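You operate a simulated robot arm through the tools that you are given. There is no shell and no other tool. Be economical: measure what you need, move in short steps, check, and stop when the job is done.

You are at the controls of a simulated two-armed robot. One attempt, no reset.

JOB
Move the dried glue stick to the small tray, close up the good one and fetch another.
Fine: wind the good one down before capping it; the stand's stick goes on mat 59, still capped. Set down upright: glue stick.
Where things are to end (x, y in the base frame): glue stick within 0.06 m of [0.64, -0.63].

The check looks at the end state, three seconds after you hand in, the way a careful person would. Anything else that was tipped, shoved, dropped, spilled or broken makes it a failure.

ROBOT AND FRAMES
Two 7-joint arms with fingered hands on one trunk, on a base that drives. Base frame: it is fixed to the floor where the robot stands at the start and does not move with it; the origin is under the middle of the robot, x ahead of it, y to its left, z up. Units: m, degrees, N and s.
The left shoulder is at the start at [0.03, 0.12, 1.038], the right one opposite. With the tool pointing down near the work surface each hand reaches from about 0.22 to 0.68 m from the robot's upright axis, wherever it stands, measured 20 degrees to its own side. Places, roughly: card [1.25, -1, 0.75]; glue stick [1, -1, 0.75]; inside of the small tray [0.5, -0.1, 0.8]; mat [1.25, -1, 0.75]; sample [1, -0.75, 0.75]; sticker [0.75, -1.25, 0.75]; sticky strip [0.75, -1, 0.75]; top of mat 59 [0.5, -0.6, 0.8]. Payload 4 kg a hand.
Tool frame (each hand has its own): the origin (TCP) lies between the finger pads and is the grasp point; the fingertips stand 0.019 m ahead of it; z points along the fingers, y is the line along which they close. Largest opening 0.12 m; the body of the gripper starts 0.053 m behind the TCP. The gripper is a hand of 3 fingers: y runs from the thumb to the fingers, the wrist lies at [0, 0, -0.219] in the tool frame.
Orientation is that of the tool frame in the base frame, as a unit quaternion [w, x, y, z]. With the fingers straight down and closing along the base's y, the tool's x points along the base's -x, its y along +y and its z along -z.

CONTROLS
- The arms move only by the tool send_rows. It takes "left_steps", "right_steps" or both (then of equal length, played together; a hand with none holds still); each is a list of rows, each a list of 6 numbers: the shift along the tool's x, y, z in m, then the turn, a rotation vector about the tool's x, y, z in degrees. In form: [[dx, dy, dz, ax, ay, az], ...]. A call has 1 to 8 rows; each row shifts and turns the commanded pose from where the row before left it, along the tool's axes as they then stand. Each row takes 0.2 s and may step no farther than 0.05 m and 8.6 degrees from the row before; otherwise, the whole call is refused. Where a pose cannot be reached the arm comes as near as it can. A force on the tool above 60 N (or 10 N above the force at the start of the call, whichever is more), or a blocked arm, ends the call early, and 0.2 s more pass. In this call time passes only in rows, and 0.2 s behind the last. The reply holds the time, the measured pose of the TCP, the force on the tool along the base axes, the opening and the grip force, in the units named above and with some noise, with the torque about the TCP (base axes, N m) and any sound that the robot's microphone picked up, and new pictures: "pictures" is both (left out), scene, wrist or none (wrist: the cameras of the hands that moved).
- Cameras (640 x 400 px; columns grow to the right, rows downward): "scene" is now at [0.0446, -0.0076, 1.5708]; the picture's right is [0.05, -1.00, -0.00], its down [-0.88, -0.04, -0.46] and it looks along [0.46, 0.02, -0.89] (base axes); focal length 252 px, centre (320, 200). "left" rides on the left gripper at [-0.066, -0.004, -0.079] in its tool frame; the picture's right is [0.05, -1.00, 0.00], its down [0.76, 0.04, -0.64] and it looks along [0.64, 0.03, 0.77] (tool axes); focal length 251 px, centre (320, 200). "right" rides on the right gripper at [0.066, -0.004, -0.079] in its tool frame; the picture's right is [0.05, 1.00, 0.00], its down [-0.76, 0.04, -0.64] and it looks along [-0.64, 0.03, 0.77] (tool axes); focal length 251 px, centre (320, 200). There is no depth. A picture from a camera that has moved, and an enlarged one, comes with that camera's place and axes in the base frame and with its lens. The place of the scene camera against the robot may be out by one fixed shift of up to 0.012 m in any direction.
- slide_trunk(by): slides the trunk up (or, below 0, down) by that many m; the arms and the scene camera ride with it, the base frame stays. It gives what a move gives, with no picture.
- roll_base(legs): drives the robot by 1 to 6 legs, each [ahead, turn to the left] in m and degrees, along the robot's own axes; the way and the turn of a leg run together, so that a leg with both is an arc; at most 1.5 m and 180 degrees a leg. The arms and the cameras ride along, it lands a little off, and it stops where it bumps. It gives what a move gives, and a new picture of the scene camera.
- curl_fingers(finger1, finger2, thumb_bend, hand): sets how far each is bent, from 0 (flat) to 1 (curled in); at 0.3 the hand is open as for a grip, at 0.7 the pads meet at the TCP. One left out holds its place. A second passes; each finger stops where it meets its share of the squeeze, and holds until it gets a number again. It is the only way to open and close the hand. It gives what a move gives, with no picture; readings hold the bend of each and the force on the fingers (four entries, about 0 where the hand has none), thumb and palm.
- head_to(pan, tilt): turns the head with the scene camera to pan (to the left, within 120 degrees either way) and tilt (down, from -29 to 69), counted from straight ahead of the robot. It gives what a move gives, and a new picture of the scene camera.
- close_up(camera, box): a new picture of the part [left, top, right, bottom] of that camera's present view, enlarged. No time passes.
- finish_job(): hands the job in; it is judged then, once.

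Go step by step. Nothing tells you exact positions but the pictures and the camera data: compare them with the known pose of the tool, close in by small moves and look again before you grip or let go. The budget is 120 turns and 260 pictures, counting those below and the enlarged ones. Unless the task says otherwise, let go and move clear before handing in.

The tools are called after "Call:" by a JSON object that holds its "fn" and its "kwargs". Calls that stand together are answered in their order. send_rows: Moves the arms, as the interface text tells. Its arguments: {"type":"object","properties":{"left_steps":{"type":"array","items":{"type":"array","items":{"type":"number"}}},"right_steps":{"type":"array","items":{"type":"array","items":{"type":"number"}}},"pictures":{"type":"string","enum":["both","scene","wrist","none"]}},"required":[]} The other tools are called the same way: slide_trunk (by) slides the trunk up or down; curl_fingers (finger1, finger2, thumb_bend, hand) moves the fingers one by one; roll_base (legs) drives the base; head_to (pan, tilt) turns the head that bears the scene camera; close_up (camera, box) takes an enlarged picture of a part of a camera's view; finish_job () hands the job in.

At the start:

```text
time_s: 0.0
left_tool_pos: [0.4488, -0.012, 0.9937]
left_orientation: [0.0, 0.011, 1.0, 0.0]
left_wrist_force: [-1.2, 0.5, -0.8]
left_wrist_torque: [0.03, 0.0, -0.02]
left_gripper_width: 0.1199
left_grip_force: 0.0
left_shape: jaw
left_bend: [0.3, 0.3, 0.3]
left_finger forces: [0.1, 0.0, 0.1, 0.0, 0.0, 0.1]
right_tool_pos: [0.298, -0.4293, 1.0392]
right_orientation: [0.0, 0.012, 1.0, -0.001]
right_wrist_force: [-0.1, 0.2, -0.6]
right_wrist_torque: [0.02, -0.01, -0.01]
right_gripper_width: 0.1199
right_grip_force: 0.0
right_shape: jaw
right_bend: [0.3, 0.3, 0.3]
right_finger forces: [0.0, 0.1, 0.0, 0.1, 0.0, 0.0]
trunk travel left (down, up): [-0.25, 0.29]
robot x, y, heading: [0.0018, 0.0019, 0.0]
head pan, tilt: [2.6, 62.3]
```

scene: 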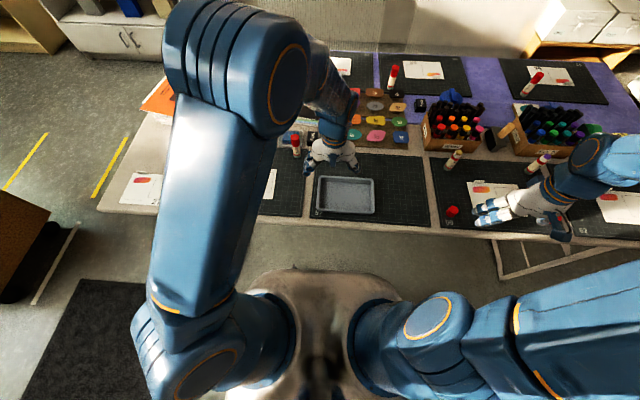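
right: 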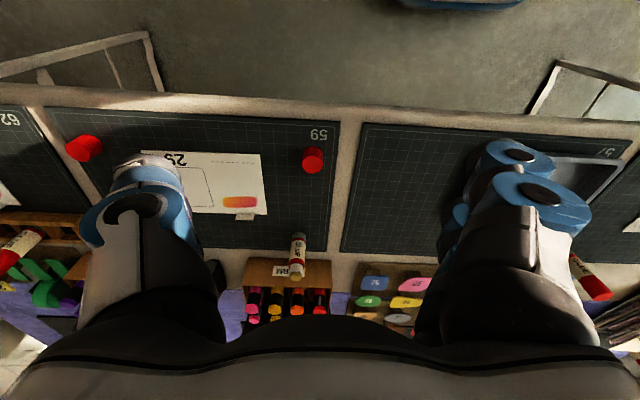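
left: 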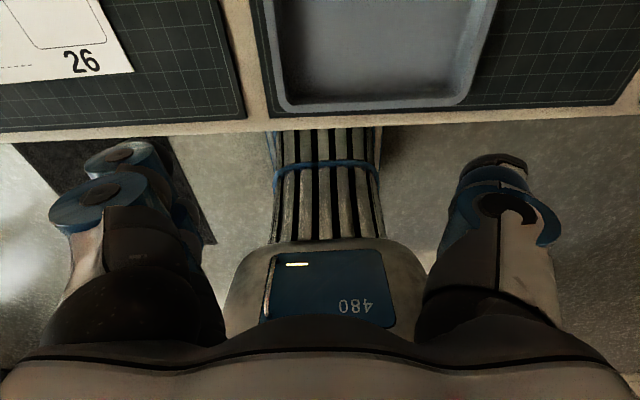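

I see a table with mats, a small tray, two glue sticks near mat 59 without caps, and two loose red caps. I'll look closer to sort out which stick is which.

Call:
{"fn": "close_up", "kwargs": {"camera": "scene", "box": [400, 130, 640, 280]}}

Call:
{"fn": "close_up", "kwargs": {"camera": "scene", "box": [280, 50, 640, 180]}}

Call:
{"fn": "close_up", "kwargs": {"camera": "right", "box": [0, 100, 400, 330]}}

Call:
{"fn": "head_to", "kwargs": {"pan": -40, "tilt": 45}}

```text
2.67 times, centred on (520, 205) of scene
camera zoom: at [0.0446, -0.0076, 1.5708], right [0.05, -1.0, 0.0], down [-0.88, -0.04, -0.46], along [0.46, 0.02, -0.89], focal length 671 px, centre (-213, 187)
```

zoom: 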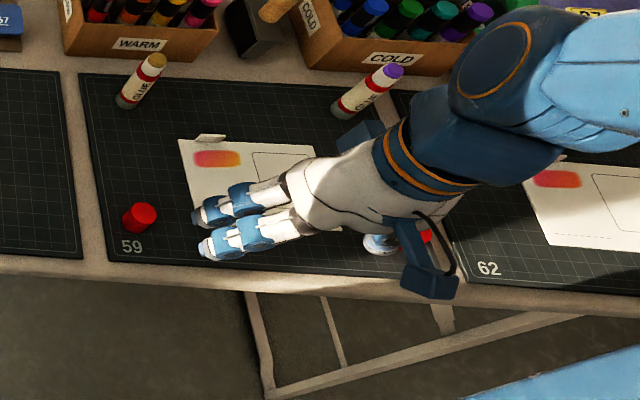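

```text
1.78 times, centred on (460, 115) of scene
camera zoom: at [0.0446, -0.0076, 1.5708], right [0.05, -1.0, 0.0], down [-0.88, -0.04, -0.46], along [0.46, 0.02, -0.89], focal length 448 px, centre (71, 351)
```

zoom: 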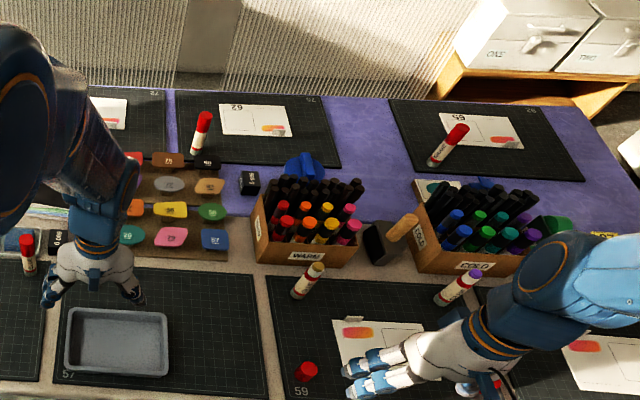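

```text
1.60 times, centred on (200, 215) of right
camera zoom: at [0.2305, -0.432, 1.119], right [-0.03, 1.0, 0.0], down [0.77, 0.02, 0.64], along [0.64, 0.02, -0.77], focal length 402 px, centre (512, 176)
```

zoom: 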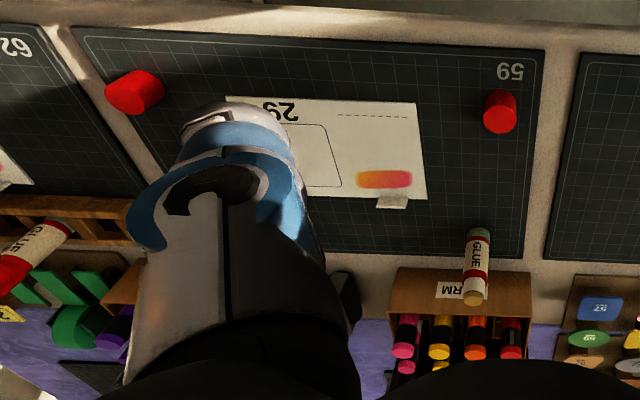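

```text
time_s: 1.1
left_tool_pos: [0.4488, -0.0123, 0.9923]
left_orientation: [0.0, 0.011, 1.0, 0.0]
left_wrist_force: [1.0, 0.2, -0.2]
left_wrist_torque: [-0.01, -0.01, -0.03]
left_gripper_width: 0.1198
left_grip_force: 0.0
left_shape: jaw
left_bend: [0.3, 0.3, 0.3]
left_finger forces: [0.0, 0.1, 0.0, 0.1, 0.1, 0.0]
right_tool_pos: [0.2979, -0.4292, 1.0398]
right_orientation: [0.0, 0.011, 1.0, 0.0]
right_wrist_force: [-0.7, 0.4, -0.8]
right_wrist_torque: [0.01, 0.0, 0.0]
right_gripper_width: 0.1201
right_grip_force: 0.1
right_shape: jaw
right_bend: [0.3, 0.3, 0.3]
right_finger forces: [0.0, 0.0, 0.0, 0.0, 0.1, 0.1]
trunk travel left (down, up): [-0.25, 0.29]
robot x, y, heading: [0.0013, -0.0001, 0.1]
head pan, tilt: [-40.0, 45.0]
camera scene: at [0.0431, -0.0627, 1.5928], right [-0.64, -0.77, 0.0], down [-0.54, 0.45, -0.71], along [0.54, -0.45, -0.71], focal length 252 px, centre (320, 200)
```

scene: 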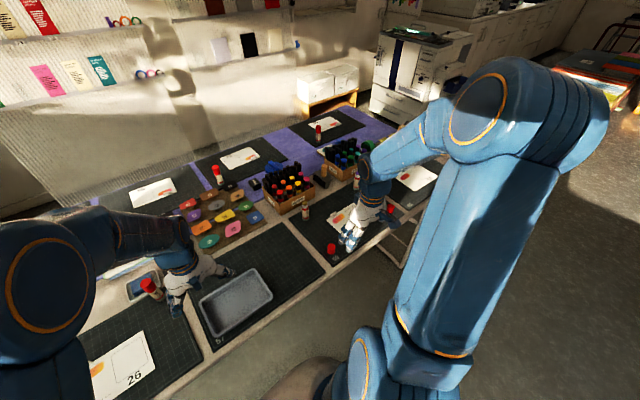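

The tan-ended stick at the left of mat 59 looks dried. The purple-ended stick at the right looks like the good one, still wound up. I still have to find the stand.

Call:
{"fn": "close_up", "kwargs": {"camera": "scene", "box": [230, 100, 450, 260]}}

Call:
{"fn": "close_up", "kwargs": {"camera": "scene", "box": [90, 120, 310, 320]}}

Call:
{"fn": "head_to", "kwargs": {"pan": -60, "tilt": 40}}

Call:
{"fn": "head_to", "kwargs": {"pan": 40, "tilt": 45}}

```text
2.50 times, centred on (340, 180) of scene
camera zoom: at [0.0431, -0.0627, 1.5928], right [-0.64, -0.77, 0.0], down [-0.54, 0.45, -0.71], along [0.54, -0.45, -0.71], focal length 629 px, centre (270, 250)
```

zoom: 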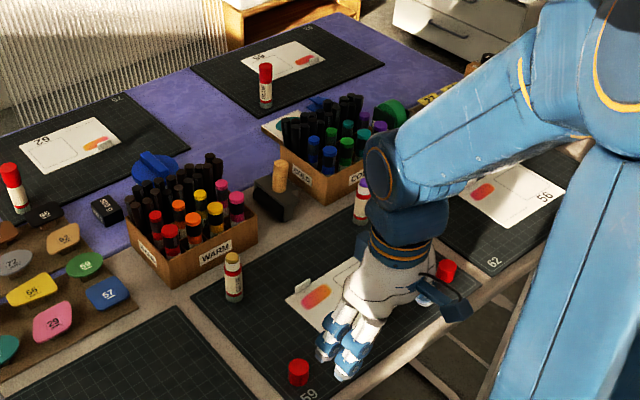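

```text
2.00 times, centred on (200, 220) of scene
camera zoom: at [0.0431, -0.0627, 1.5928], right [-0.64, -0.77, 0.0], down [-0.54, 0.45, -0.71], along [0.54, -0.45, -0.71], focal length 504 px, centre (560, 160)
```

zoom: 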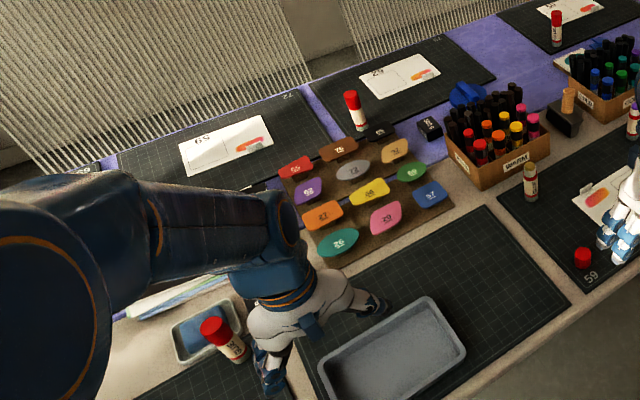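

```text
time_s: 1.9
left_tool_pos: [0.4487, -0.0131, 0.9934]
left_orientation: [0.0, 0.011, 1.0, -0.001]
left_wrist_force: [0.2, 0.0, 0.2]
left_wrist_torque: [0.04, 0.02, -0.01]
left_gripper_width: 0.1197
left_grip_force: 0.0
left_shape: jaw
left_bend: [0.3, 0.3, 0.3]
left_finger forces: [0.1, 0.0, 0.1, 0.0, 0.1, 0.1]
right_tool_pos: [0.2973, -0.4294, 1.0394]
right_orientation: [0.001, 0.012, 1.0, 0.0]
right_wrist_force: [-1.0, 1.1, -0.6]
right_wrist_torque: [-0.04, 0.03, -0.02]
right_gripper_width: 0.1199
right_grip_force: 0.1
right_shape: jaw
right_bend: [0.3, 0.3, 0.3]
right_finger forces: [0.0, 0.0, 0.0, 0.0, 0.0, 0.0]
trunk travel left (down, up): [-0.25, 0.29]
robot x, y, heading: [-0.0024, -0.0008, 0.0]
head pan, tilt: [-60.0, 40.0]
camera scene: at [0.0233, -0.0841, 1.6001], right [-0.87, -0.5, 0.0], down [-0.32, 0.56, -0.77], along [0.38, -0.66, -0.64], focal length 252 px, centre (320, 200)
```

scene: 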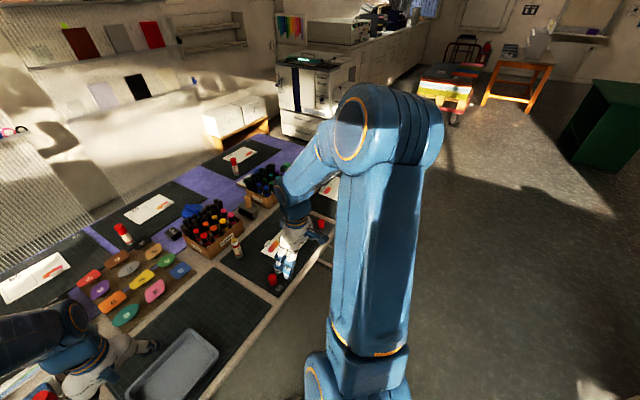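

```text
time_s: 3.7
left_tool_pos: [0.4495, -0.0125, 0.9922]
left_orientation: [0.0, 0.011, 1.0, 0.0]
left_wrist_force: [0.5, 0.9, 0.5]
left_wrist_torque: [0.01, 0.02, -0.01]
left_gripper_width: 0.12
left_grip_force: 0.0
left_shape: jaw
left_bend: [0.3, 0.3, 0.3]
left_finger forces: [0.0, 0.1, 0.1, 0.0, 0.0, 0.0]
right_tool_pos: [0.298, -0.4294, 1.0396]
right_orientation: [-0.001, 0.011, 1.0, 0.0]
right_wrist_force: [0.9, 0.0, 0.0]
right_wrist_torque: [0.03, 0.01, -0.01]
right_gripper_width: 0.1201
right_grip_force: 0.0
right_shape: jaw
right_bend: [0.3, 0.3, 0.3]
right_finger forces: [0.0, 0.1, 0.1, 0.1, 0.1, 0.1]
trunk travel left (down, up): [-0.25, 0.29]
robot x, y, heading: [-0.0012, -0.0016, 0.0]
head pan, tilt: [40.0, 45.0]
camera scene: at [0.0431, 0.0417, 1.5929], right [0.64, -0.77, 0.0], down [-0.54, -0.45, -0.71], along [0.54, 0.45, -0.71], focal length 252 px, centre (320, 200)
```

scene: 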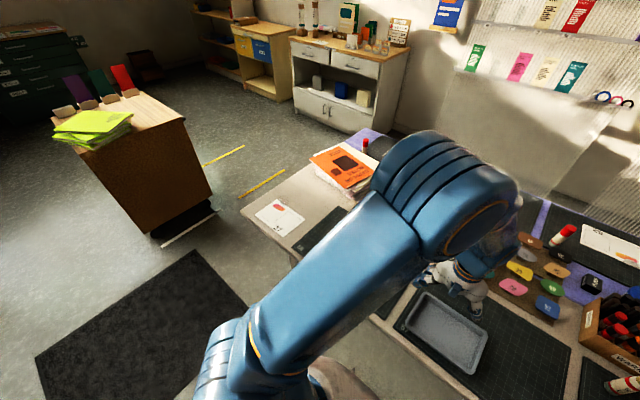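

No stand is in view yet, since the arms hide parts of the table. I'll raise the trunk, back off a bit and shift the robot to the right in front of mat 59.

Call:
{"fn": "slide_trunk", "kwargs": {"by": 0.15}}

Call:
{"fn": "head_to", "kwargs": {"pan": 0, "tilt": 50}}

Call:
{"fn": "roll_base", "kwargs": {"legs": [[-0.3, 0]]}}

```text
time_s: 5.4
left_tool_pos: [0.4497, -0.0122, 1.1432]
left_orientation: [0.0, 0.012, 1.0, 0.0]
left_wrist_force: [-0.3, 0.4, 0.4]
left_wrist_torque: [-0.04, 0.02, 0.01]
left_gripper_width: 0.1198
left_grip_force: 0.0
left_shape: jaw
left_bend: [0.3, 0.3, 0.3]
left_finger forces: [0.0, 0.0, 0.0, 0.0, 0.0, 0.1]
right_tool_pos: [0.2982, -0.4298, 1.1897]
right_orientation: [0.0, 0.011, 1.0, 0.0]
right_wrist_force: [0.3, -0.9, -0.7]
right_wrist_torque: [0.01, 0.01, 0.02]
right_gripper_width: 0.12
right_grip_force: 0.1
right_shape: jaw
right_bend: [0.3, 0.3, 0.3]
right_finger forces: [0.1, 0.1, 0.0, 0.0, 0.0, 0.1]
trunk travel left (down, up): [-0.4, 0.14]
robot x, y, heading: [0.001, 0.003, 0.1]
head pan, tilt: [40.0, 45.0]
```

```text
time_s: 6.5
left_tool_pos: [0.4496, -0.0123, 1.1435]
left_orientation: [0.0, 0.012, 1.0, 0.0]
left_wrist_force: [-0.8, -0.4, -0.3]
left_wrist_torque: [-0.01, 0.03, -0.01]
left_gripper_width: 0.1198
left_grip_force: 0.1
left_shape: jaw
left_bend: [0.3, 0.3, 0.3]
left_finger forces: [0.1, 0.0, 0.0, 0.0, 0.1, 0.0]
right_tool_pos: [0.2971, -0.4287, 1.1893]
right_orientation: [0.0, 0.012, 1.0, 0.0]
right_wrist_force: [-0.1, 0.0, 0.2]
right_wrist_torque: [0.01, -0.04, -0.02]
right_gripper_width: 0.1197
right_grip_force: 0.0
right_shape: jaw
right_bend: [0.3, 0.3, 0.3]
right_finger forces: [0.1, 0.1, 0.1, 0.1, 0.0, 0.0]
trunk travel left (down, up): [-0.4, 0.14]
robot x, y, heading: [0.002, 0.0014, 0.1]
head pan, tilt: [0.0, 50.0]
camera scene: at [0.0578, -0.0104, 1.7359], right [0.0, -1.0, 0.0], down [-0.77, 0.0, -0.64], along [0.64, 0.0, -0.77], focal length 252 px, centre (320, 200)
```

scene: 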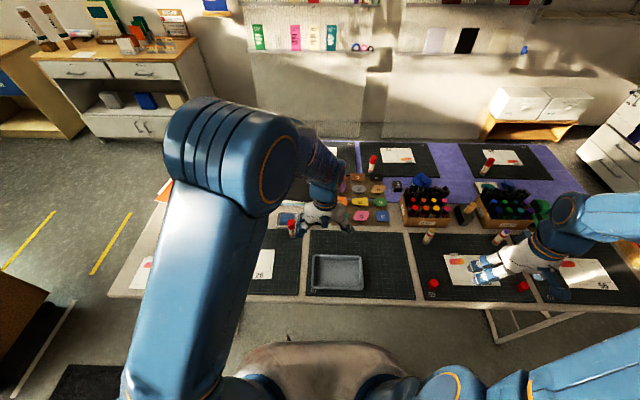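

```text
time_s: 8.5
left_tool_pos: [0.1522, -0.0113, 1.1423]
left_orientation: [0.0, 0.011, 1.0, 0.0]
left_wrist_force: [0.0, -0.1, -0.7]
left_wrist_torque: [-0.01, 0.02, 0.01]
left_gripper_width: 0.1199
left_grip_force: 0.2
left_shape: jaw
left_bend: [0.3, 0.3, 0.3]
left_finger forces: [0.0, 0.0, 0.1, 0.0, 0.1, 0.0]
right_tool_pos: [0.0007, -0.4286, 1.1888]
right_orientation: [0.0, 0.01, 1.0, 0.001]
right_wrist_force: [0.6, -0.6, 1.0]
right_wrist_torque: [0.01, -0.05, -0.02]
right_gripper_width: 0.1199
right_grip_force: 0.0
right_shape: jaw
right_bend: [0.3, 0.3, 0.3]
right_finger forces: [0.0, 0.0, 0.1, 0.1, 0.1, 0.1]
trunk travel left (down, up): [-0.4, 0.14]
robot x, y, heading: [-0.2983, 0.0011, 0.3]
head pan, tilt: [0.0, 50.0]
camera scene: at [-0.2399, -0.0105, 1.736], right [0.0, -1.0, 0.0], down [-0.77, 0.0, -0.64], along [0.64, 0.0, -0.77], focal length 252 px, centre (320, 200)
```

scene: 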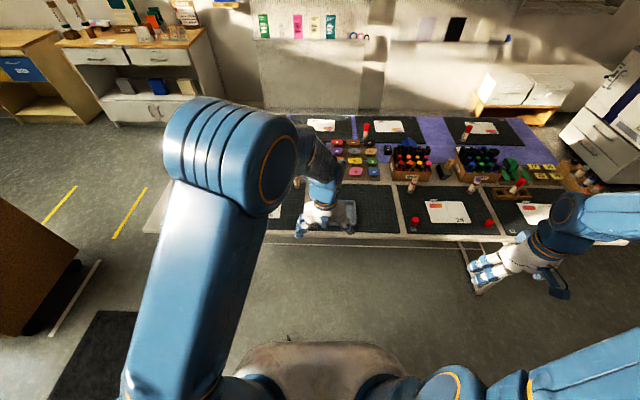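

Call:
{"fn": "close_up", "kwargs": {"camera": "scene", "box": [390, 120, 640, 260]}}

Call:
{"fn": "roll_base", "kwargs": {"legs": [[0, -90], [0.55, 0], [0, 90]]}}

```text
2.56 times, centred on (515, 190) of scene
camera zoom: at [-0.2399, -0.0105, 1.736], right [0.0, -1.0, 0.0], down [-0.77, 0.0, -0.64], along [0.64, 0.0, -0.77], focal length 644 px, centre (-179, 226)
```

zoom: 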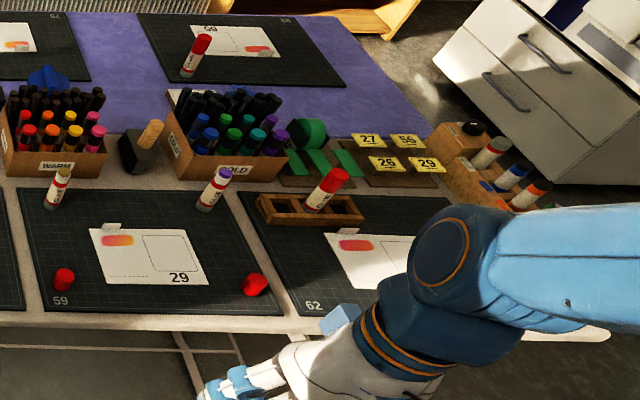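

```text
time_s: 11.2
left_tool_pos: [-0.0096, -0.3453, 1.1445]
left_orientation: [0.0, 0.427, 0.904, 0.0]
left_wrist_force: [-0.4, -0.6, 0.7]
left_wrist_torque: [-0.02, -0.03, 0.01]
left_gripper_width: 0.12
left_grip_force: 0.1
left_shape: jaw
left_bend: [0.3, 0.3, 0.3]
left_finger forces: [0.1, 0.0, 0.0, 0.0, 0.0, 0.0]
right_tool_pos: [-0.4262, -0.5029, 1.1899]
right_orientation: [0.001, 0.424, 0.906, 0.0]
right_wrist_force: [0.2, 0.5, -0.8]
right_wrist_torque: [-0.03, -0.06, -0.03]
right_gripper_width: 0.12
right_grip_force: 0.1
right_shape: jaw
right_bend: [0.3, 0.3, 0.3]
right_finger forces: [0.0, 0.1, 0.1, 0.1, 0.0, 0.0]
trunk travel left (down, up): [-0.4, 0.14]
robot x, y, heading: [-0.2594, 0.0313, -50.7]
head pan, tilt: [0.0, 50.0]
stopped in leg 1: the robot was blocked; the commanded pose is now the measured one
camera scene: at [-0.224, -0.017, 1.7361], right [-0.77, -0.63, 0.0], down [-0.48, 0.59, -0.64], along [0.41, -0.5, -0.77], focal length 252 px, centre (320, 200)
```

scene: 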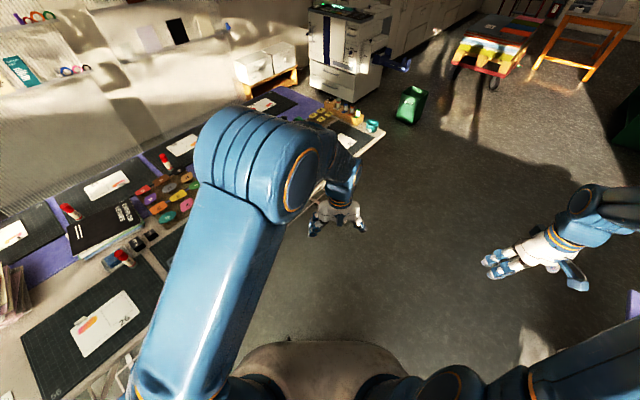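

The stand is the wooden rack on mat 62, at about (0.59, -0.96), holding one red-capped stick. The turn was blocked, so I'll look around for what I bumped.

Call:
{"fn": "head_to", "kwargs": {"pan": 110, "tilt": 50}}

Call:
{"fn": "head_to", "kwargs": {"pan": -110, "tilt": 50}}

Call:
{"fn": "head_to", "kwargs": {"pan": 50, "tilt": 65}}

```text
time_s: 13.1
left_tool_pos: [-0.0092, -0.3475, 1.144]
left_orientation: [0.0, 0.427, 0.904, 0.002]
left_wrist_force: [-0.4, -0.1, -0.8]
left_wrist_torque: [-0.01, 0.0, 0.0]
left_gripper_width: 0.1199
left_grip_force: 0.0
left_shape: jaw
left_bend: [0.3, 0.3, 0.3]
left_finger forces: [0.0, 0.0, 0.0, 0.1, 0.1, 0.0]
right_tool_pos: [-0.4244, -0.505, 1.1892]
right_orientation: [0.001, 0.425, 0.905, 0.0]
right_wrist_force: [-0.2, 0.0, 0.4]
right_wrist_torque: [0.0, -0.03, 0.02]
right_gripper_width: 0.1202
right_grip_force: 0.0
right_shape: jaw
right_bend: [0.3, 0.3, 0.3]
right_finger forces: [0.1, 0.0, 0.1, 0.0, 0.0, 0.0]
trunk travel left (down, up): [-0.4, 0.14]
robot x, y, heading: [-0.2603, 0.0353, -50.7]
head pan, tilt: [110.0, 50.0]
camera scene: at [-0.232, 0.1061, 1.736], right [0.86, -0.51, 0.0], down [-0.39, -0.66, -0.64], along [0.33, 0.55, -0.77], focal length 252 px, centre (320, 200)
```

scene: 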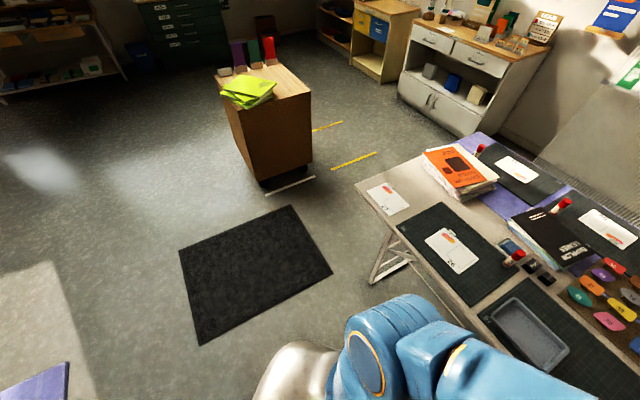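

```text
time_s: 16.2
left_tool_pos: [-0.0092, -0.3472, 1.1438]
left_orientation: [0.0, 0.427, 0.904, 0.002]
left_wrist_force: [-0.3, 0.4, -0.4]
left_wrist_torque: [0.0, 0.01, -0.03]
left_gripper_width: 0.1201
left_grip_force: 0.1
left_shape: jaw
left_bend: [0.3, 0.3, 0.3]
left_finger forces: [0.0, 0.0, 0.0, 0.1, 0.0, 0.0]
right_tool_pos: [-0.426, -0.5052, 1.1901]
right_orientation: [0.0, 0.425, 0.905, -0.001]
right_wrist_force: [1.2, 0.2, -0.6]
right_wrist_torque: [-0.01, 0.02, 0.0]
right_gripper_width: 0.1201
right_grip_force: 0.1
right_shape: jaw
right_bend: [0.3, 0.3, 0.3]
right_finger forces: [0.1, 0.0, 0.1, 0.0, 0.0, 0.0]
trunk travel left (down, up): [-0.4, 0.14]
robot x, y, heading: [-0.2586, 0.0323, -50.5]
head pan, tilt: [-110.0, 50.0]
camera scene: at [-0.3444, 0.0143, 1.736], right [-0.33, 0.94, 0.0], down [0.72, 0.25, -0.64], along [-0.61, -0.21, -0.77], focal length 252 px, centre (320, 200)
```

scene: 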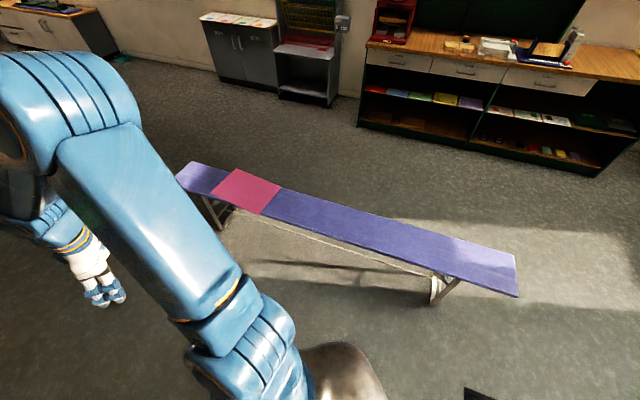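

```text
time_s: 18.7
left_tool_pos: [-0.0096, -0.3479, 1.1432]
left_orientation: [0.0, 0.427, 0.904, 0.002]
left_wrist_force: [-1.1, 0.2, 0.4]
left_wrist_torque: [0.02, 0.01, -0.01]
left_gripper_width: 0.1198
left_grip_force: 0.0
left_shape: jaw
left_bend: [0.3, 0.3, 0.3]
left_finger forces: [0.0, 0.0, 0.0, 0.0, 0.1, 0.1]
right_tool_pos: [-0.4248, -0.5056, 1.19]
right_orientation: [0.001, 0.425, 0.905, 0.001]
right_wrist_force: [-0.3, 0.0, -0.2]
right_wrist_torque: [0.01, 0.02, 0.0]
right_gripper_width: 0.1198
right_grip_force: 0.0
right_shape: jaw
right_bend: [0.3, 0.3, 0.3]
right_finger forces: [0.0, 0.0, 0.0, 0.1, 0.0, 0.0]
trunk travel left (down, up): [-0.4, 0.14]
robot x, y, heading: [-0.2594, 0.035, -50.7]
head pan, tilt: [50.0, 65.0]
camera scene: at [-0.2111, 0.0389, 1.7178], right [-0.01, -1.0, 0.0], down [-0.91, 0.01, -0.42], along [0.42, -0.01, -0.91], focal length 252 px, centre (320, 200)
```

scene: 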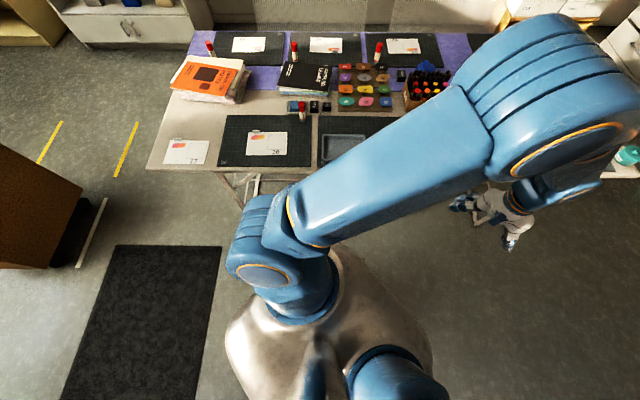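

I likely bumped the bench behind me. I'll roll forward a little along this heading, then turn and shift to the right.

Call:
{"fn": "roll_base", "kwargs": {"legs": [[0.1, 0], [0, -17], [0.52, 0], [0, 67]]}}

Call:
{"fn": "head_to", "kwargs": {"pan": 0, "tilt": 55}}

```text
time_s: 25.4
left_tool_pos: [0.3972, -0.7616, 1.1425]
left_orientation: [-0.002, 0.209, 0.978, 0.001]
left_wrist_force: [1.6, -0.2, -0.5]
left_wrist_torque: [-0.01, 0.03, -0.01]
left_gripper_width: 0.1197
left_grip_force: 0.2
left_shape: jaw
left_bend: [0.3, 0.3, 0.3]
left_finger forces: [0.0, 0.0, 0.0, 0.0, 0.0, 0.0]
right_tool_pos: [0.0942, -1.0877, 1.189]
right_orientation: [0.0, 0.209, 0.978, 0.0]
right_wrist_force: [-0.2, 0.3, -1.4]
right_wrist_torque: [0.02, 0.06, -0.03]
right_gripper_width: 0.1199
right_grip_force: 0.0
right_shape: jaw
right_bend: [0.3, 0.3, 0.3]
right_finger forces: [0.0, 0.1, 0.1, 0.0, 0.1, 0.1]
trunk travel left (down, up): [-0.4, 0.14]
robot x, y, heading: [-0.0188, -0.5723, -23.6]
head pan, tilt: [50.0, 65.0]
stopped in leg 4: the robot was blocked; the commanded pose is now the measured one
camera scene: at [0.0189, -0.5484, 1.7177], right [0.45, -0.89, 0.0], down [-0.81, -0.41, -0.42], along [0.38, 0.19, -0.91], focal length 252 px, centre (320, 200)
```

scene: 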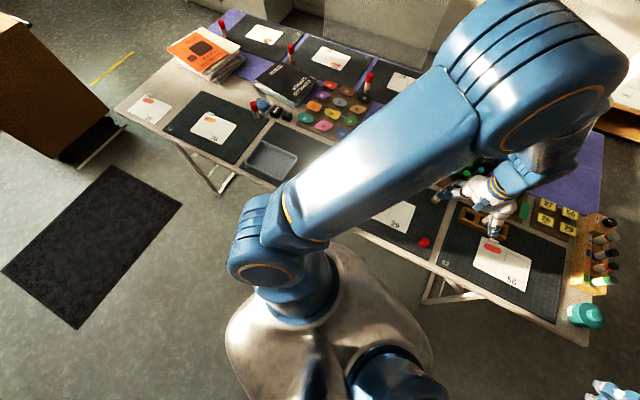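

```text
time_s: 26.5
left_tool_pos: [0.3947, -0.7608, 1.1436]
left_orientation: [-0.001, 0.21, 0.978, 0.001]
left_wrist_force: [0.3, -0.1, -1.2]
left_wrist_torque: [-0.01, 0.04, 0.0]
left_gripper_width: 0.1199
left_grip_force: 0.1
left_shape: jaw
left_bend: [0.3, 0.3, 0.3]
left_finger forces: [0.1, 0.0, 0.0, 0.0, 0.1, 0.0]
right_tool_pos: [0.0931, -1.087, 1.1897]
right_orientation: [0.0, 0.21, 0.978, 0.0]
right_wrist_force: [0.3, 0.5, 0.0]
right_wrist_torque: [-0.01, 0.0, -0.02]
right_gripper_width: 0.1199
right_grip_force: 0.2
right_shape: jaw
right_bend: [0.3, 0.3, 0.3]
right_finger forces: [0.1, 0.0, 0.0, 0.1, 0.0, 0.1]
trunk travel left (down, up): [-0.4, 0.14]
robot x, y, heading: [-0.0213, -0.5752, -23.6]
head pan, tilt: [0.0, 55.0]
camera scene: at [0.0287, -0.6041, 1.7294], right [-0.4, -0.92, 0.0], down [-0.75, 0.33, -0.57], along [0.53, -0.23, -0.82], focal length 252 px, centre (320, 200)
```

scene: 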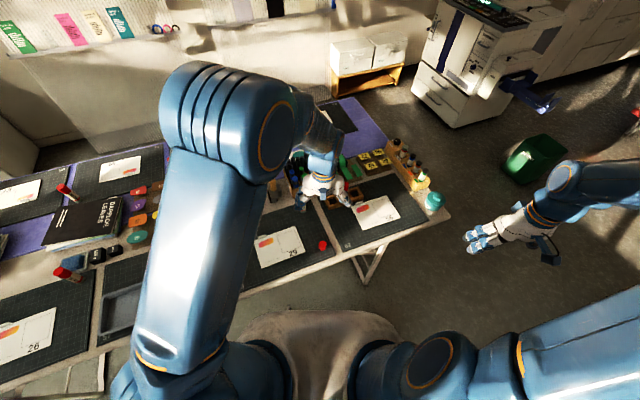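

The base was blocked again part way through the left turn, probably by the table frame. I'll back off a little, straighten up and approach again.

Call:
{"fn": "roll_base", "kwargs": {"legs": [[-0.15, 0], [0, 23.6]]}}

```text
time_s: 29.1
left_tool_pos: [0.2975, -0.5196, 1.1432]
left_orientation: [-0.001, 0.006, 1.0, 0.001]
left_wrist_force: [-1.1, 0.1, 0.2]
left_wrist_torque: [0.01, -0.03, 0.01]
left_gripper_width: 0.1201
left_grip_force: 0.0
left_shape: jaw
left_bend: [0.3, 0.3, 0.3]
left_finger forces: [0.0, 0.0, 0.0, 0.1, 0.0, 0.0]
right_tool_pos: [0.1503, -0.9395, 1.1897]
right_orientation: [0.002, 0.005, 1.0, 0.001]
right_wrist_force: [-0.2, -0.4, 0.0]
right_wrist_torque: [0.04, -0.01, 0.01]
right_gripper_width: 0.1199
right_grip_force: 0.1
right_shape: jaw
right_bend: [0.3, 0.3, 0.3]
right_finger forces: [0.0, 0.1, 0.0, 0.1, 0.0, 0.1]
trunk travel left (down, up): [-0.4, 0.14]
robot x, y, heading: [-0.1605, -0.5399, 0.2]
head pan, tilt: [0.0, 55.0]
camera scene: at [-0.1065, -0.5516, 1.7295], right [0.0, -1.0, 0.0], down [-0.82, 0.0, -0.57], along [0.57, 0.0, -0.82], focal length 252 px, centre (320, 200)
```

scene: 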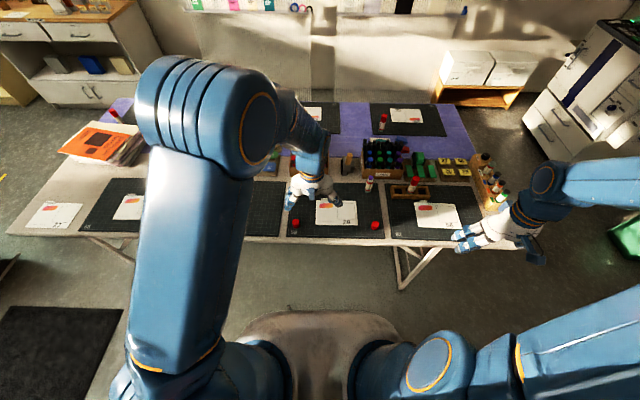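

Straight again at y=-0.54. Rolling forward a bit.

Call:
{"fn": "roll_base", "kwargs": {"legs": [[0.2, 0]]}}

Call:
{"fn": "close_up", "kwargs": {"camera": "scene", "box": [220, 100, 560, 330]}}

```text
time_s: 30.7
left_tool_pos: [0.4989, -0.5206, 1.1432]
left_orientation: [0.0, 0.006, 1.0, 0.001]
left_wrist_force: [-0.5, -0.1, -0.4]
left_wrist_torque: [0.0, 0.0, -0.02]
left_gripper_width: 0.12
left_grip_force: 0.2
left_shape: jaw
left_bend: [0.3, 0.3, 0.3]
left_finger forces: [0.0, 0.0, 0.0, 0.0, 0.0, 0.0]
right_tool_pos: [0.3512, -0.9393, 1.1901]
right_orientation: [0.001, 0.006, 1.0, 0.0]
right_wrist_force: [-0.1, 0.5, -0.5]
right_wrist_torque: [-0.04, 0.01, 0.01]
right_gripper_width: 0.1198
right_grip_force: 0.1
right_shape: jaw
right_bend: [0.3, 0.3, 0.3]
right_finger forces: [0.0, 0.0, 0.0, 0.1, 0.0, 0.0]
trunk travel left (down, up): [-0.4, 0.14]
robot x, y, heading: [0.0439, -0.5419, -0.1]
head pan, tilt: [0.0, 55.0]
camera scene: at [0.0959, -0.5509, 1.7294], right [0.0, -1.0, 0.0], down [-0.82, 0.0, -0.57], along [0.57, 0.0, -0.82], focal length 252 px, centre (320, 200)
```

scene: 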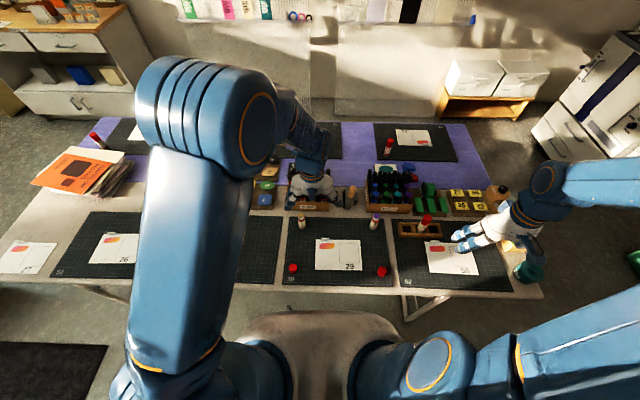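

```text
1.74 times, centred on (390, 215) of scene
camera zoom: at [0.0959, -0.5509, 1.7294], right [0.0, -1.0, 0.0], down [-0.82, 0.0, -0.57], along [0.57, 0.0, -0.82], focal length 438 px, centre (198, 174)
```

zoom: 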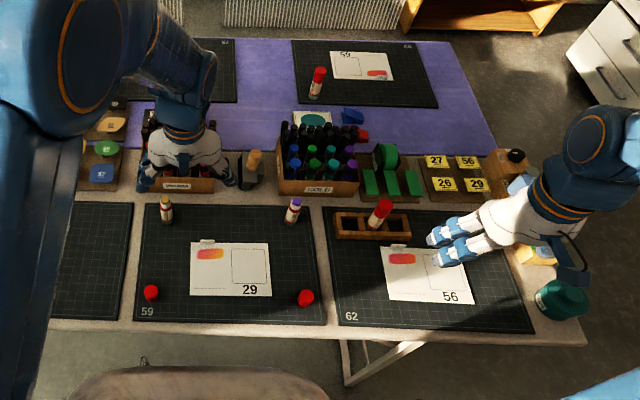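

I'm now in front of mat 59. Next I'll zoom in to judge the sticks and caps and measure their positions.

Call:
{"fn": "close_up", "kwargs": {"camera": "scene", "box": [280, 200, 400, 290]}}

Call:
{"fn": "close_up", "kwargs": {"camera": "scene", "box": [360, 200, 460, 270]}}

```text
4.44 times, centred on (340, 245) of scene
camera zoom: at [0.0959, -0.5509, 1.7294], right [0.0, -1.0, 0.0], down [-0.82, 0.0, -0.57], along [0.57, 0.0, -0.82], focal length 1119 px, centre (231, 0)
```

zoom: 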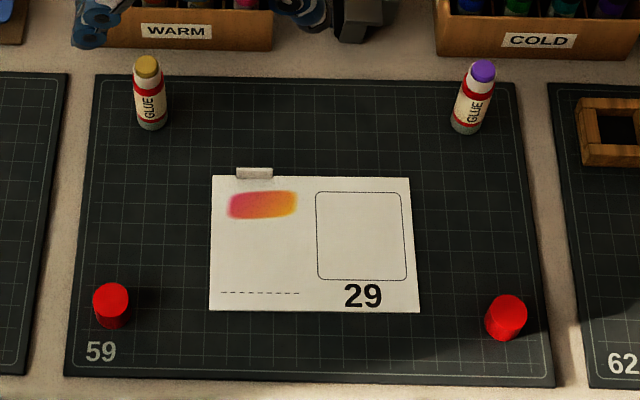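

```text
5.71 times, centred on (410, 235) of scene
camera zoom: at [0.0959, -0.5509, 1.7294], right [0.0, -1.0, 0.0], down [-0.82, 0.0, -0.57], along [0.57, 0.0, -0.82], focal length 1438 px, centre (-194, 0)
```

zoom: 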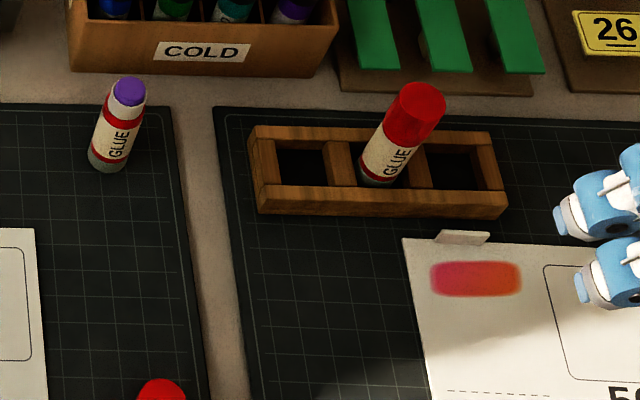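

Mat level is about z 0.765. Dried stick is near (0.62, -0.474), good purple stick (0.616, -0.78), caps (0.433, -0.447) and (0.422, -0.789), stand stick (0.60, -0.98). I'll move the left hand over the dried one.

Call:
{"fn": "send_rows", "kwargs": {"left_steps": [[-0.0305, 0.0115, 0.0358, 0, 0, 0], [-0.0305, 0.0115, 0.0358, 0, 0, 0], [-0.0305, 0.0115, 0.0358, 0, 0, 0], [-0.0305, 0.0115, 0.0358, 0, 0, 0]], "pictures": "both"}}

```text
time_s: 31.7
left_tool_pos: [0.6215, -0.4749, 0.9996]
left_orientation: [-0.001, 0.006, 1.0, 0.001]
left_wrist_force: [0.1, -0.7, 0.3]
left_wrist_torque: [0.01, 0.01, 0.04]
left_gripper_width: 0.12
left_grip_force: 0.0
left_shape: jaw
left_bend: [0.3, 0.3, 0.3]
left_finger forces: [0.1, 0.0, 0.1, 0.1, 0.0, 0.0]
right_tool_pos: [0.3529, -0.9389, 1.1886]
right_orientation: [-0.001, 0.005, 1.0, 0.0]
right_wrist_force: [0.3, 0.2, 0.0]
right_wrist_torque: [-0.06, 0.0, 0.01]
right_gripper_width: 0.1201
right_grip_force: 0.2
right_shape: jaw
right_bend: [0.3, 0.3, 0.3]
right_finger forces: [0.0, 0.1, 0.0, 0.0, 0.0, 0.1]
trunk travel left (down, up): [-0.4, 0.14]
robot x, y, heading: [0.0399, -0.5395, 0.2]
head pan, tilt: [0.0, 55.0]
camera scene: at [0.097, -0.5502, 1.7293], right [0.0, -1.0, 0.0], down [-0.82, 0.0, -0.57], along [0.57, 0.0, -0.82], focal length 252 px, centre (320, 200)
camera left: at [0.6879, -0.4787, 1.0773], right [-0.07, -1.0, 0.0], down [-0.76, 0.05, 0.65], along [-0.64, 0.04, -0.76], focal length 251 px, centre (320, 200)
```

scene: 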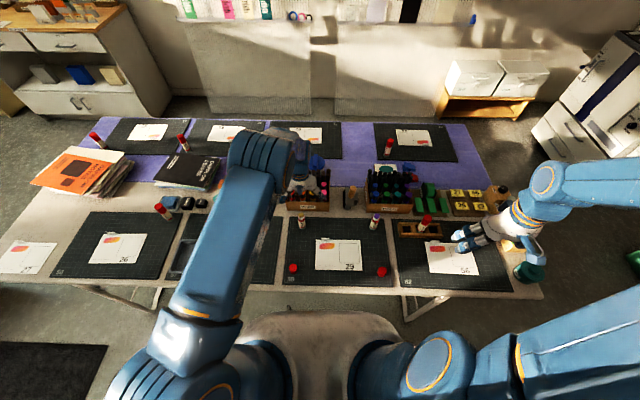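
left: 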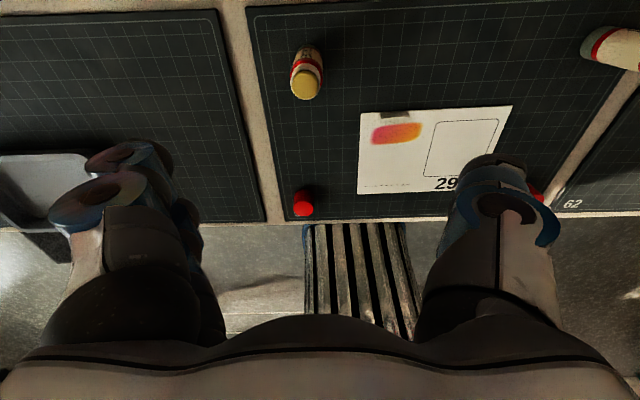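

The wrist camera puts the dried stick at about (0.632, -0.463), so the scene camera is off by about a centimetre. I'll centre the hand over it and look again lower down.

Call:
{"fn": "send_rows", "kwargs": {"left_steps": [[-0.0105, 0.012, 0.03, 0, 0, 0], [0, 0, 0.04, 0, 0, 0]], "pictures": "wrist"}}

Call:
{"fn": "close_up", "kwargs": {"camera": "left", "box": [220, 0, 400, 120]}}

```text
time_s: 32.3
left_tool_pos: [0.633, -0.4619, 0.9278]
left_orientation: [0.0, 0.006, 1.0, 0.0]
left_wrist_force: [0.0, -0.1, -0.1]
left_wrist_torque: [0.02, -0.01, -0.01]
left_gripper_width: 0.1201
left_grip_force: 0.0
left_shape: jaw
left_bend: [0.3, 0.3, 0.3]
left_finger forces: [0.2, 0.0, 0.1, 0.0, 0.0, 0.1]
right_tool_pos: [0.3521, -0.9394, 1.1897]
right_orientation: [0.001, 0.005, 1.0, 0.0]
right_wrist_force: [0.5, -0.2, 0.0]
right_wrist_torque: [0.01, 0.0, 0.01]
right_gripper_width: 0.12
right_grip_force: 0.1
right_shape: jaw
right_bend: [0.3, 0.3, 0.3]
right_finger forces: [0.1, 0.0, 0.0, 0.0, 0.1, 0.1]
trunk travel left (down, up): [-0.4, 0.14]
robot x, y, heading: [0.0429, -0.5412, -0.2]
head pan, tilt: [0.0, 55.0]
camera left: at [0.6991, -0.4666, 1.0066], right [-0.07, -1.0, 0.0], down [-0.76, 0.05, 0.64], along [-0.64, 0.04, -0.76], focal length 251 px, centre (320, 200)
```

left: 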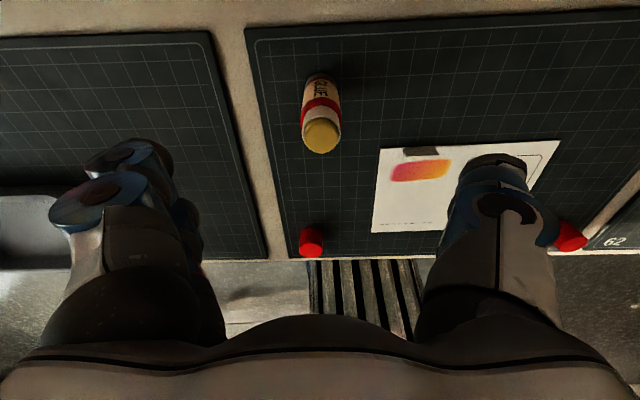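

```text
3.33 times, centred on (310, 60) of left
camera zoom: at [0.6991, -0.4666, 1.0066], right [-0.07, -1.0, 0.0], down [-0.76, 0.05, 0.64], along [-0.64, 0.04, -0.76], focal length 838 px, centre (353, 667)
```

zoom: 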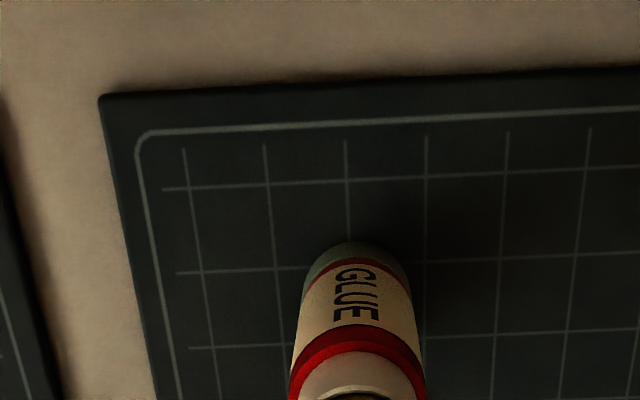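

Well centred over the dried stick. Lowering to z 0.83 and closing.

Call:
{"fn": "send_rows", "kwargs": {"left_steps": [[0, -0.002, 0.035, 0, 0, 0], [0, 0, 0.035, 0, 0, 0], [0, 0, 0.028, 0, 0, 0]], "pictures": "wrist"}}

Call:
{"fn": "curl_fingers", "kwargs": {"hand": "left", "finger1": 0.65, "finger2": 0.65, "thumb_bend": 0.65}}

```text
time_s: 33.1
left_tool_pos: [0.6319, -0.465, 0.8293]
left_orientation: [0.0, 0.005, 1.0, 0.0]
left_wrist_force: [0.5, -0.2, -0.1]
left_wrist_torque: [0.0, 0.01, 0.06]
left_gripper_width: 0.1201
left_grip_force: 0.1
left_shape: jaw
left_bend: [0.3, 0.3, 0.3]
left_finger forces: [0.0, 0.0, 0.1, 0.0, 0.0, 0.0]
right_tool_pos: [0.3508, -0.9385, 1.19]
right_orientation: [-0.001, 0.005, 1.0, 0.0]
right_wrist_force: [-0.1, -0.7, 0.0]
right_wrist_torque: [-0.01, 0.0, 0.02]
right_gripper_width: 0.12
right_grip_force: 0.1
right_shape: jaw
right_bend: [0.3, 0.3, 0.3]
right_finger forces: [0.1, 0.0, 0.0, 0.0, 0.1, 0.0]
trunk travel left (down, up): [-0.4, 0.14]
robot x, y, heading: [0.0395, -0.5404, -0.2]
head pan, tilt: [0.0, 55.0]
camera left: at [0.6975, -0.4692, 0.909], right [-0.07, -1.0, 0.0], down [-0.76, 0.05, 0.64], along [-0.64, 0.04, -0.76], focal length 251 px, centre (320, 200)
```

left: 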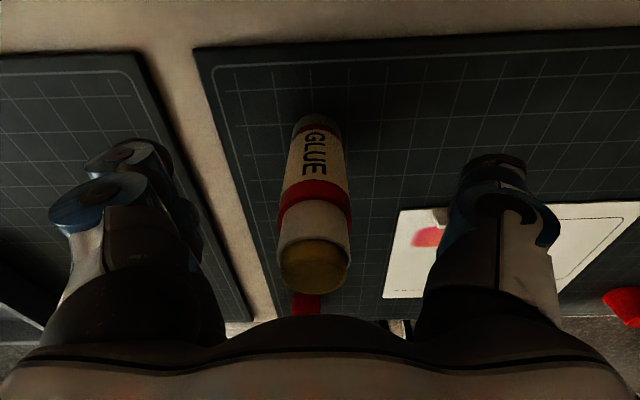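

```text
time_s: 34.1
left_tool_pos: [0.6306, -0.4645, 0.8309]
left_orientation: [-0.001, 0.006, 1.0, 0.002]
left_wrist_force: [0.8, 1.2, -0.1]
left_wrist_torque: [0.01, 0.01, 0.05]
left_gripper_width: 0.0277
left_grip_force: 3.9
left_shape: fingers
left_bend: [0.64, 0.63, 0.63]
left_finger forces: [0.5, 3.2, 0.0, 0.1, 3.8, 0.0]
right_tool_pos: [0.3513, -0.9402, 1.1901]
right_orientation: [0.0, 0.005, 1.0, 0.0]
right_wrist_force: [0.1, -0.1, 0.2]
right_wrist_torque: [0.04, -0.01, 0.03]
right_gripper_width: 0.1201
right_grip_force: 0.0
right_shape: jaw
right_bend: [0.3, 0.3, 0.3]
right_finger forces: [0.1, 0.0, 0.1, 0.0, 0.0, 0.0]
trunk travel left (down, up): [-0.4, 0.14]
robot x, y, heading: [0.0384, -0.5397, 0.0]
head pan, tilt: [0.0, 55.0]
```

The grip sits on a 28 mm body. I'll squeeze a bit more and lift.

Call:
{"fn": "curl_fingers", "kwargs": {"hand": "left", "finger1": 0.68, "finger2": 0.68, "thumb_bend": 0.68}}

Call:
{"fn": "send_rows", "kwargs": {"left_steps": [[0, 0, -0.03, 0, 0, 0], [0, 0, -0.04, 0, 0, 0], [0, 0, -0.04, 0, 0, 0], [0, 0, -0.04, 0, 0, 0]], "pictures": "both"}}

```text
time_s: 35.1
left_tool_pos: [0.632, -0.464, 0.8292]
left_orientation: [-0.001, 0.006, 1.0, 0.001]
left_wrist_force: [-0.1, -1.0, -0.1]
left_wrist_torque: [-0.01, 0.03, 0.01]
left_gripper_width: 0.0249
left_grip_force: 7.9
left_shape: fingers
left_bend: [0.66, 0.64, 0.63]
left_finger forces: [1.7, 6.1, 0.1, 0.1, 8.0, 0.0]
right_tool_pos: [0.3508, -0.94, 1.1898]
right_orientation: [0.0, 0.006, 1.0, 0.001]
right_wrist_force: [0.8, -0.7, -0.9]
right_wrist_torque: [0.01, 0.0, 0.0]
right_gripper_width: 0.1198
right_grip_force: 0.0
right_shape: jaw
right_bend: [0.3, 0.3, 0.3]
right_finger forces: [0.0, 0.1, 0.0, 0.0, 0.0, 0.1]
trunk travel left (down, up): [-0.4, 0.14]
robot x, y, heading: [0.0444, -0.5446, 0.0]
head pan, tilt: [0.0, 55.0]
```

```text
time_s: 36.1
left_tool_pos: [0.629, -0.4658, 0.9827]
left_orientation: [0.0, 0.006, 1.0, 0.001]
left_wrist_force: [-0.5, -0.6, -1.8]
left_wrist_torque: [0.01, -0.04, -0.02]
left_gripper_width: 0.0247
left_grip_force: 7.9
left_shape: fingers
left_bend: [0.66, 0.64, 0.63]
left_finger forces: [1.7, 6.0, 0.0, 0.0, 7.9, 0.1]
right_tool_pos: [0.3504, -0.9398, 1.1906]
right_orientation: [0.001, 0.006, 1.0, 0.0]
right_wrist_force: [0.3, 0.8, -0.4]
right_wrist_torque: [0.03, -0.05, -0.01]
right_gripper_width: 0.12
right_grip_force: 0.1
right_shape: jaw
right_bend: [0.3, 0.3, 0.3]
right_finger forces: [0.1, 0.1, 0.0, 0.1, 0.1, 0.0]
trunk travel left (down, up): [-0.4, 0.14]
robot x, y, heading: [0.0398, -0.538, -0.0]
head pan, tilt: [0.0, 55.0]
camera scene: at [0.0937, -0.5511, 1.7295], right [0.0, -1.0, 0.0], down [-0.82, 0.0, -0.57], along [0.57, 0.0, -0.82], focal length 252 px, centre (320, 200)
camera left: at [0.6952, -0.4695, 1.0599], right [-0.07, -1.0, 0.0], down [-0.76, 0.05, 0.65], along [-0.64, 0.04, -0.76], focal length 251 px, centre (320, 200)
```

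scene: 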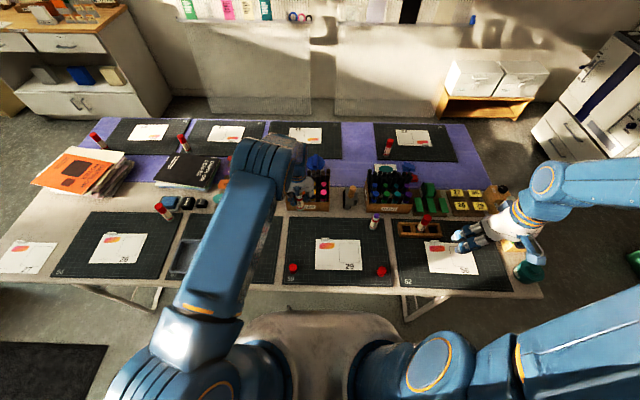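
left: 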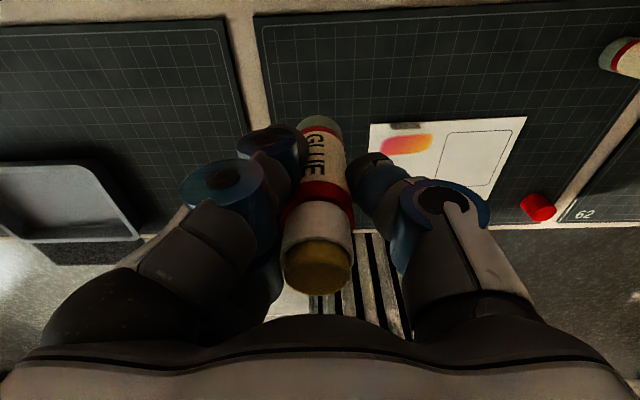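

The dried stick is held upright. Carrying it over to the tray at about (0.49, -0.07).

Call:
{"fn": "send_rows", "kwargs": {"left_steps": [[0.0155, 0.0442, 0, 0, 0, 0], [0.0155, 0.0442, 0, 0, 0, 0], [0.0155, 0.0442, 0, 0, 0, 0], [0.0155, 0.0442, 0, 0, 0, 0], [0.0155, 0.0442, 0, 0, 0, 0], [0.0155, 0.0442, 0, 0, 0, 0], [0.0155, 0.0442, 0, 0, 0, 0], [0.0155, 0.0442, 0, 0, 0, 0]], "pictures": "both"}}

```text
time_s: 37.9
left_tool_pos: [0.5094, -0.1083, 0.9851]
left_orientation: [-0.001, 0.007, 1.0, 0.001]
left_wrist_force: [1.0, -0.2, -1.4]
left_wrist_torque: [-0.02, 0.0, 0.04]
left_gripper_width: 0.0246
left_grip_force: 7.4
left_shape: fingers
left_bend: [0.66, 0.64, 0.63]
left_finger forces: [1.7, 6.1, 0.0, 0.1, 7.8, 0.0]
right_tool_pos: [0.3502, -0.9373, 1.1903]
right_orientation: [0.001, 0.004, 1.0, -0.001]
right_wrist_force: [-0.1, 0.1, -0.5]
right_wrist_torque: [0.03, -0.01, -0.01]
right_gripper_width: 0.1198
right_grip_force: 0.0
right_shape: jaw
right_bend: [0.3, 0.3, 0.3]
right_finger forces: [0.1, 0.0, 0.0, 0.0, 0.1, 0.1]
trunk travel left (down, up): [-0.4, 0.14]
robot x, y, heading: [0.0428, -0.5383, 0.1]
head pan, tilt: [0.0, 55.0]
camera scene: at [0.0941, -0.5489, 1.7294], right [0.0, -1.0, 0.0], down [-0.82, 0.0, -0.57], along [0.57, 0.0, -0.82], focal length 252 px, centre (320, 200)
camera left: at [0.5755, -0.1119, 1.0632], right [-0.07, -1.0, 0.0], down [-0.76, 0.05, 0.64], along [-0.64, 0.04, -0.76], focal length 251 px, centre (320, 200)
```

scene: 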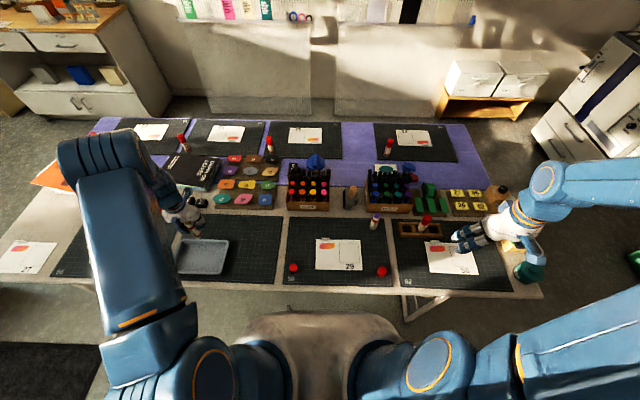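
left: 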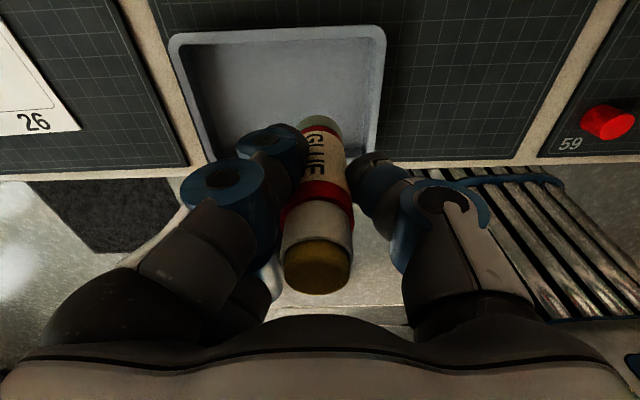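

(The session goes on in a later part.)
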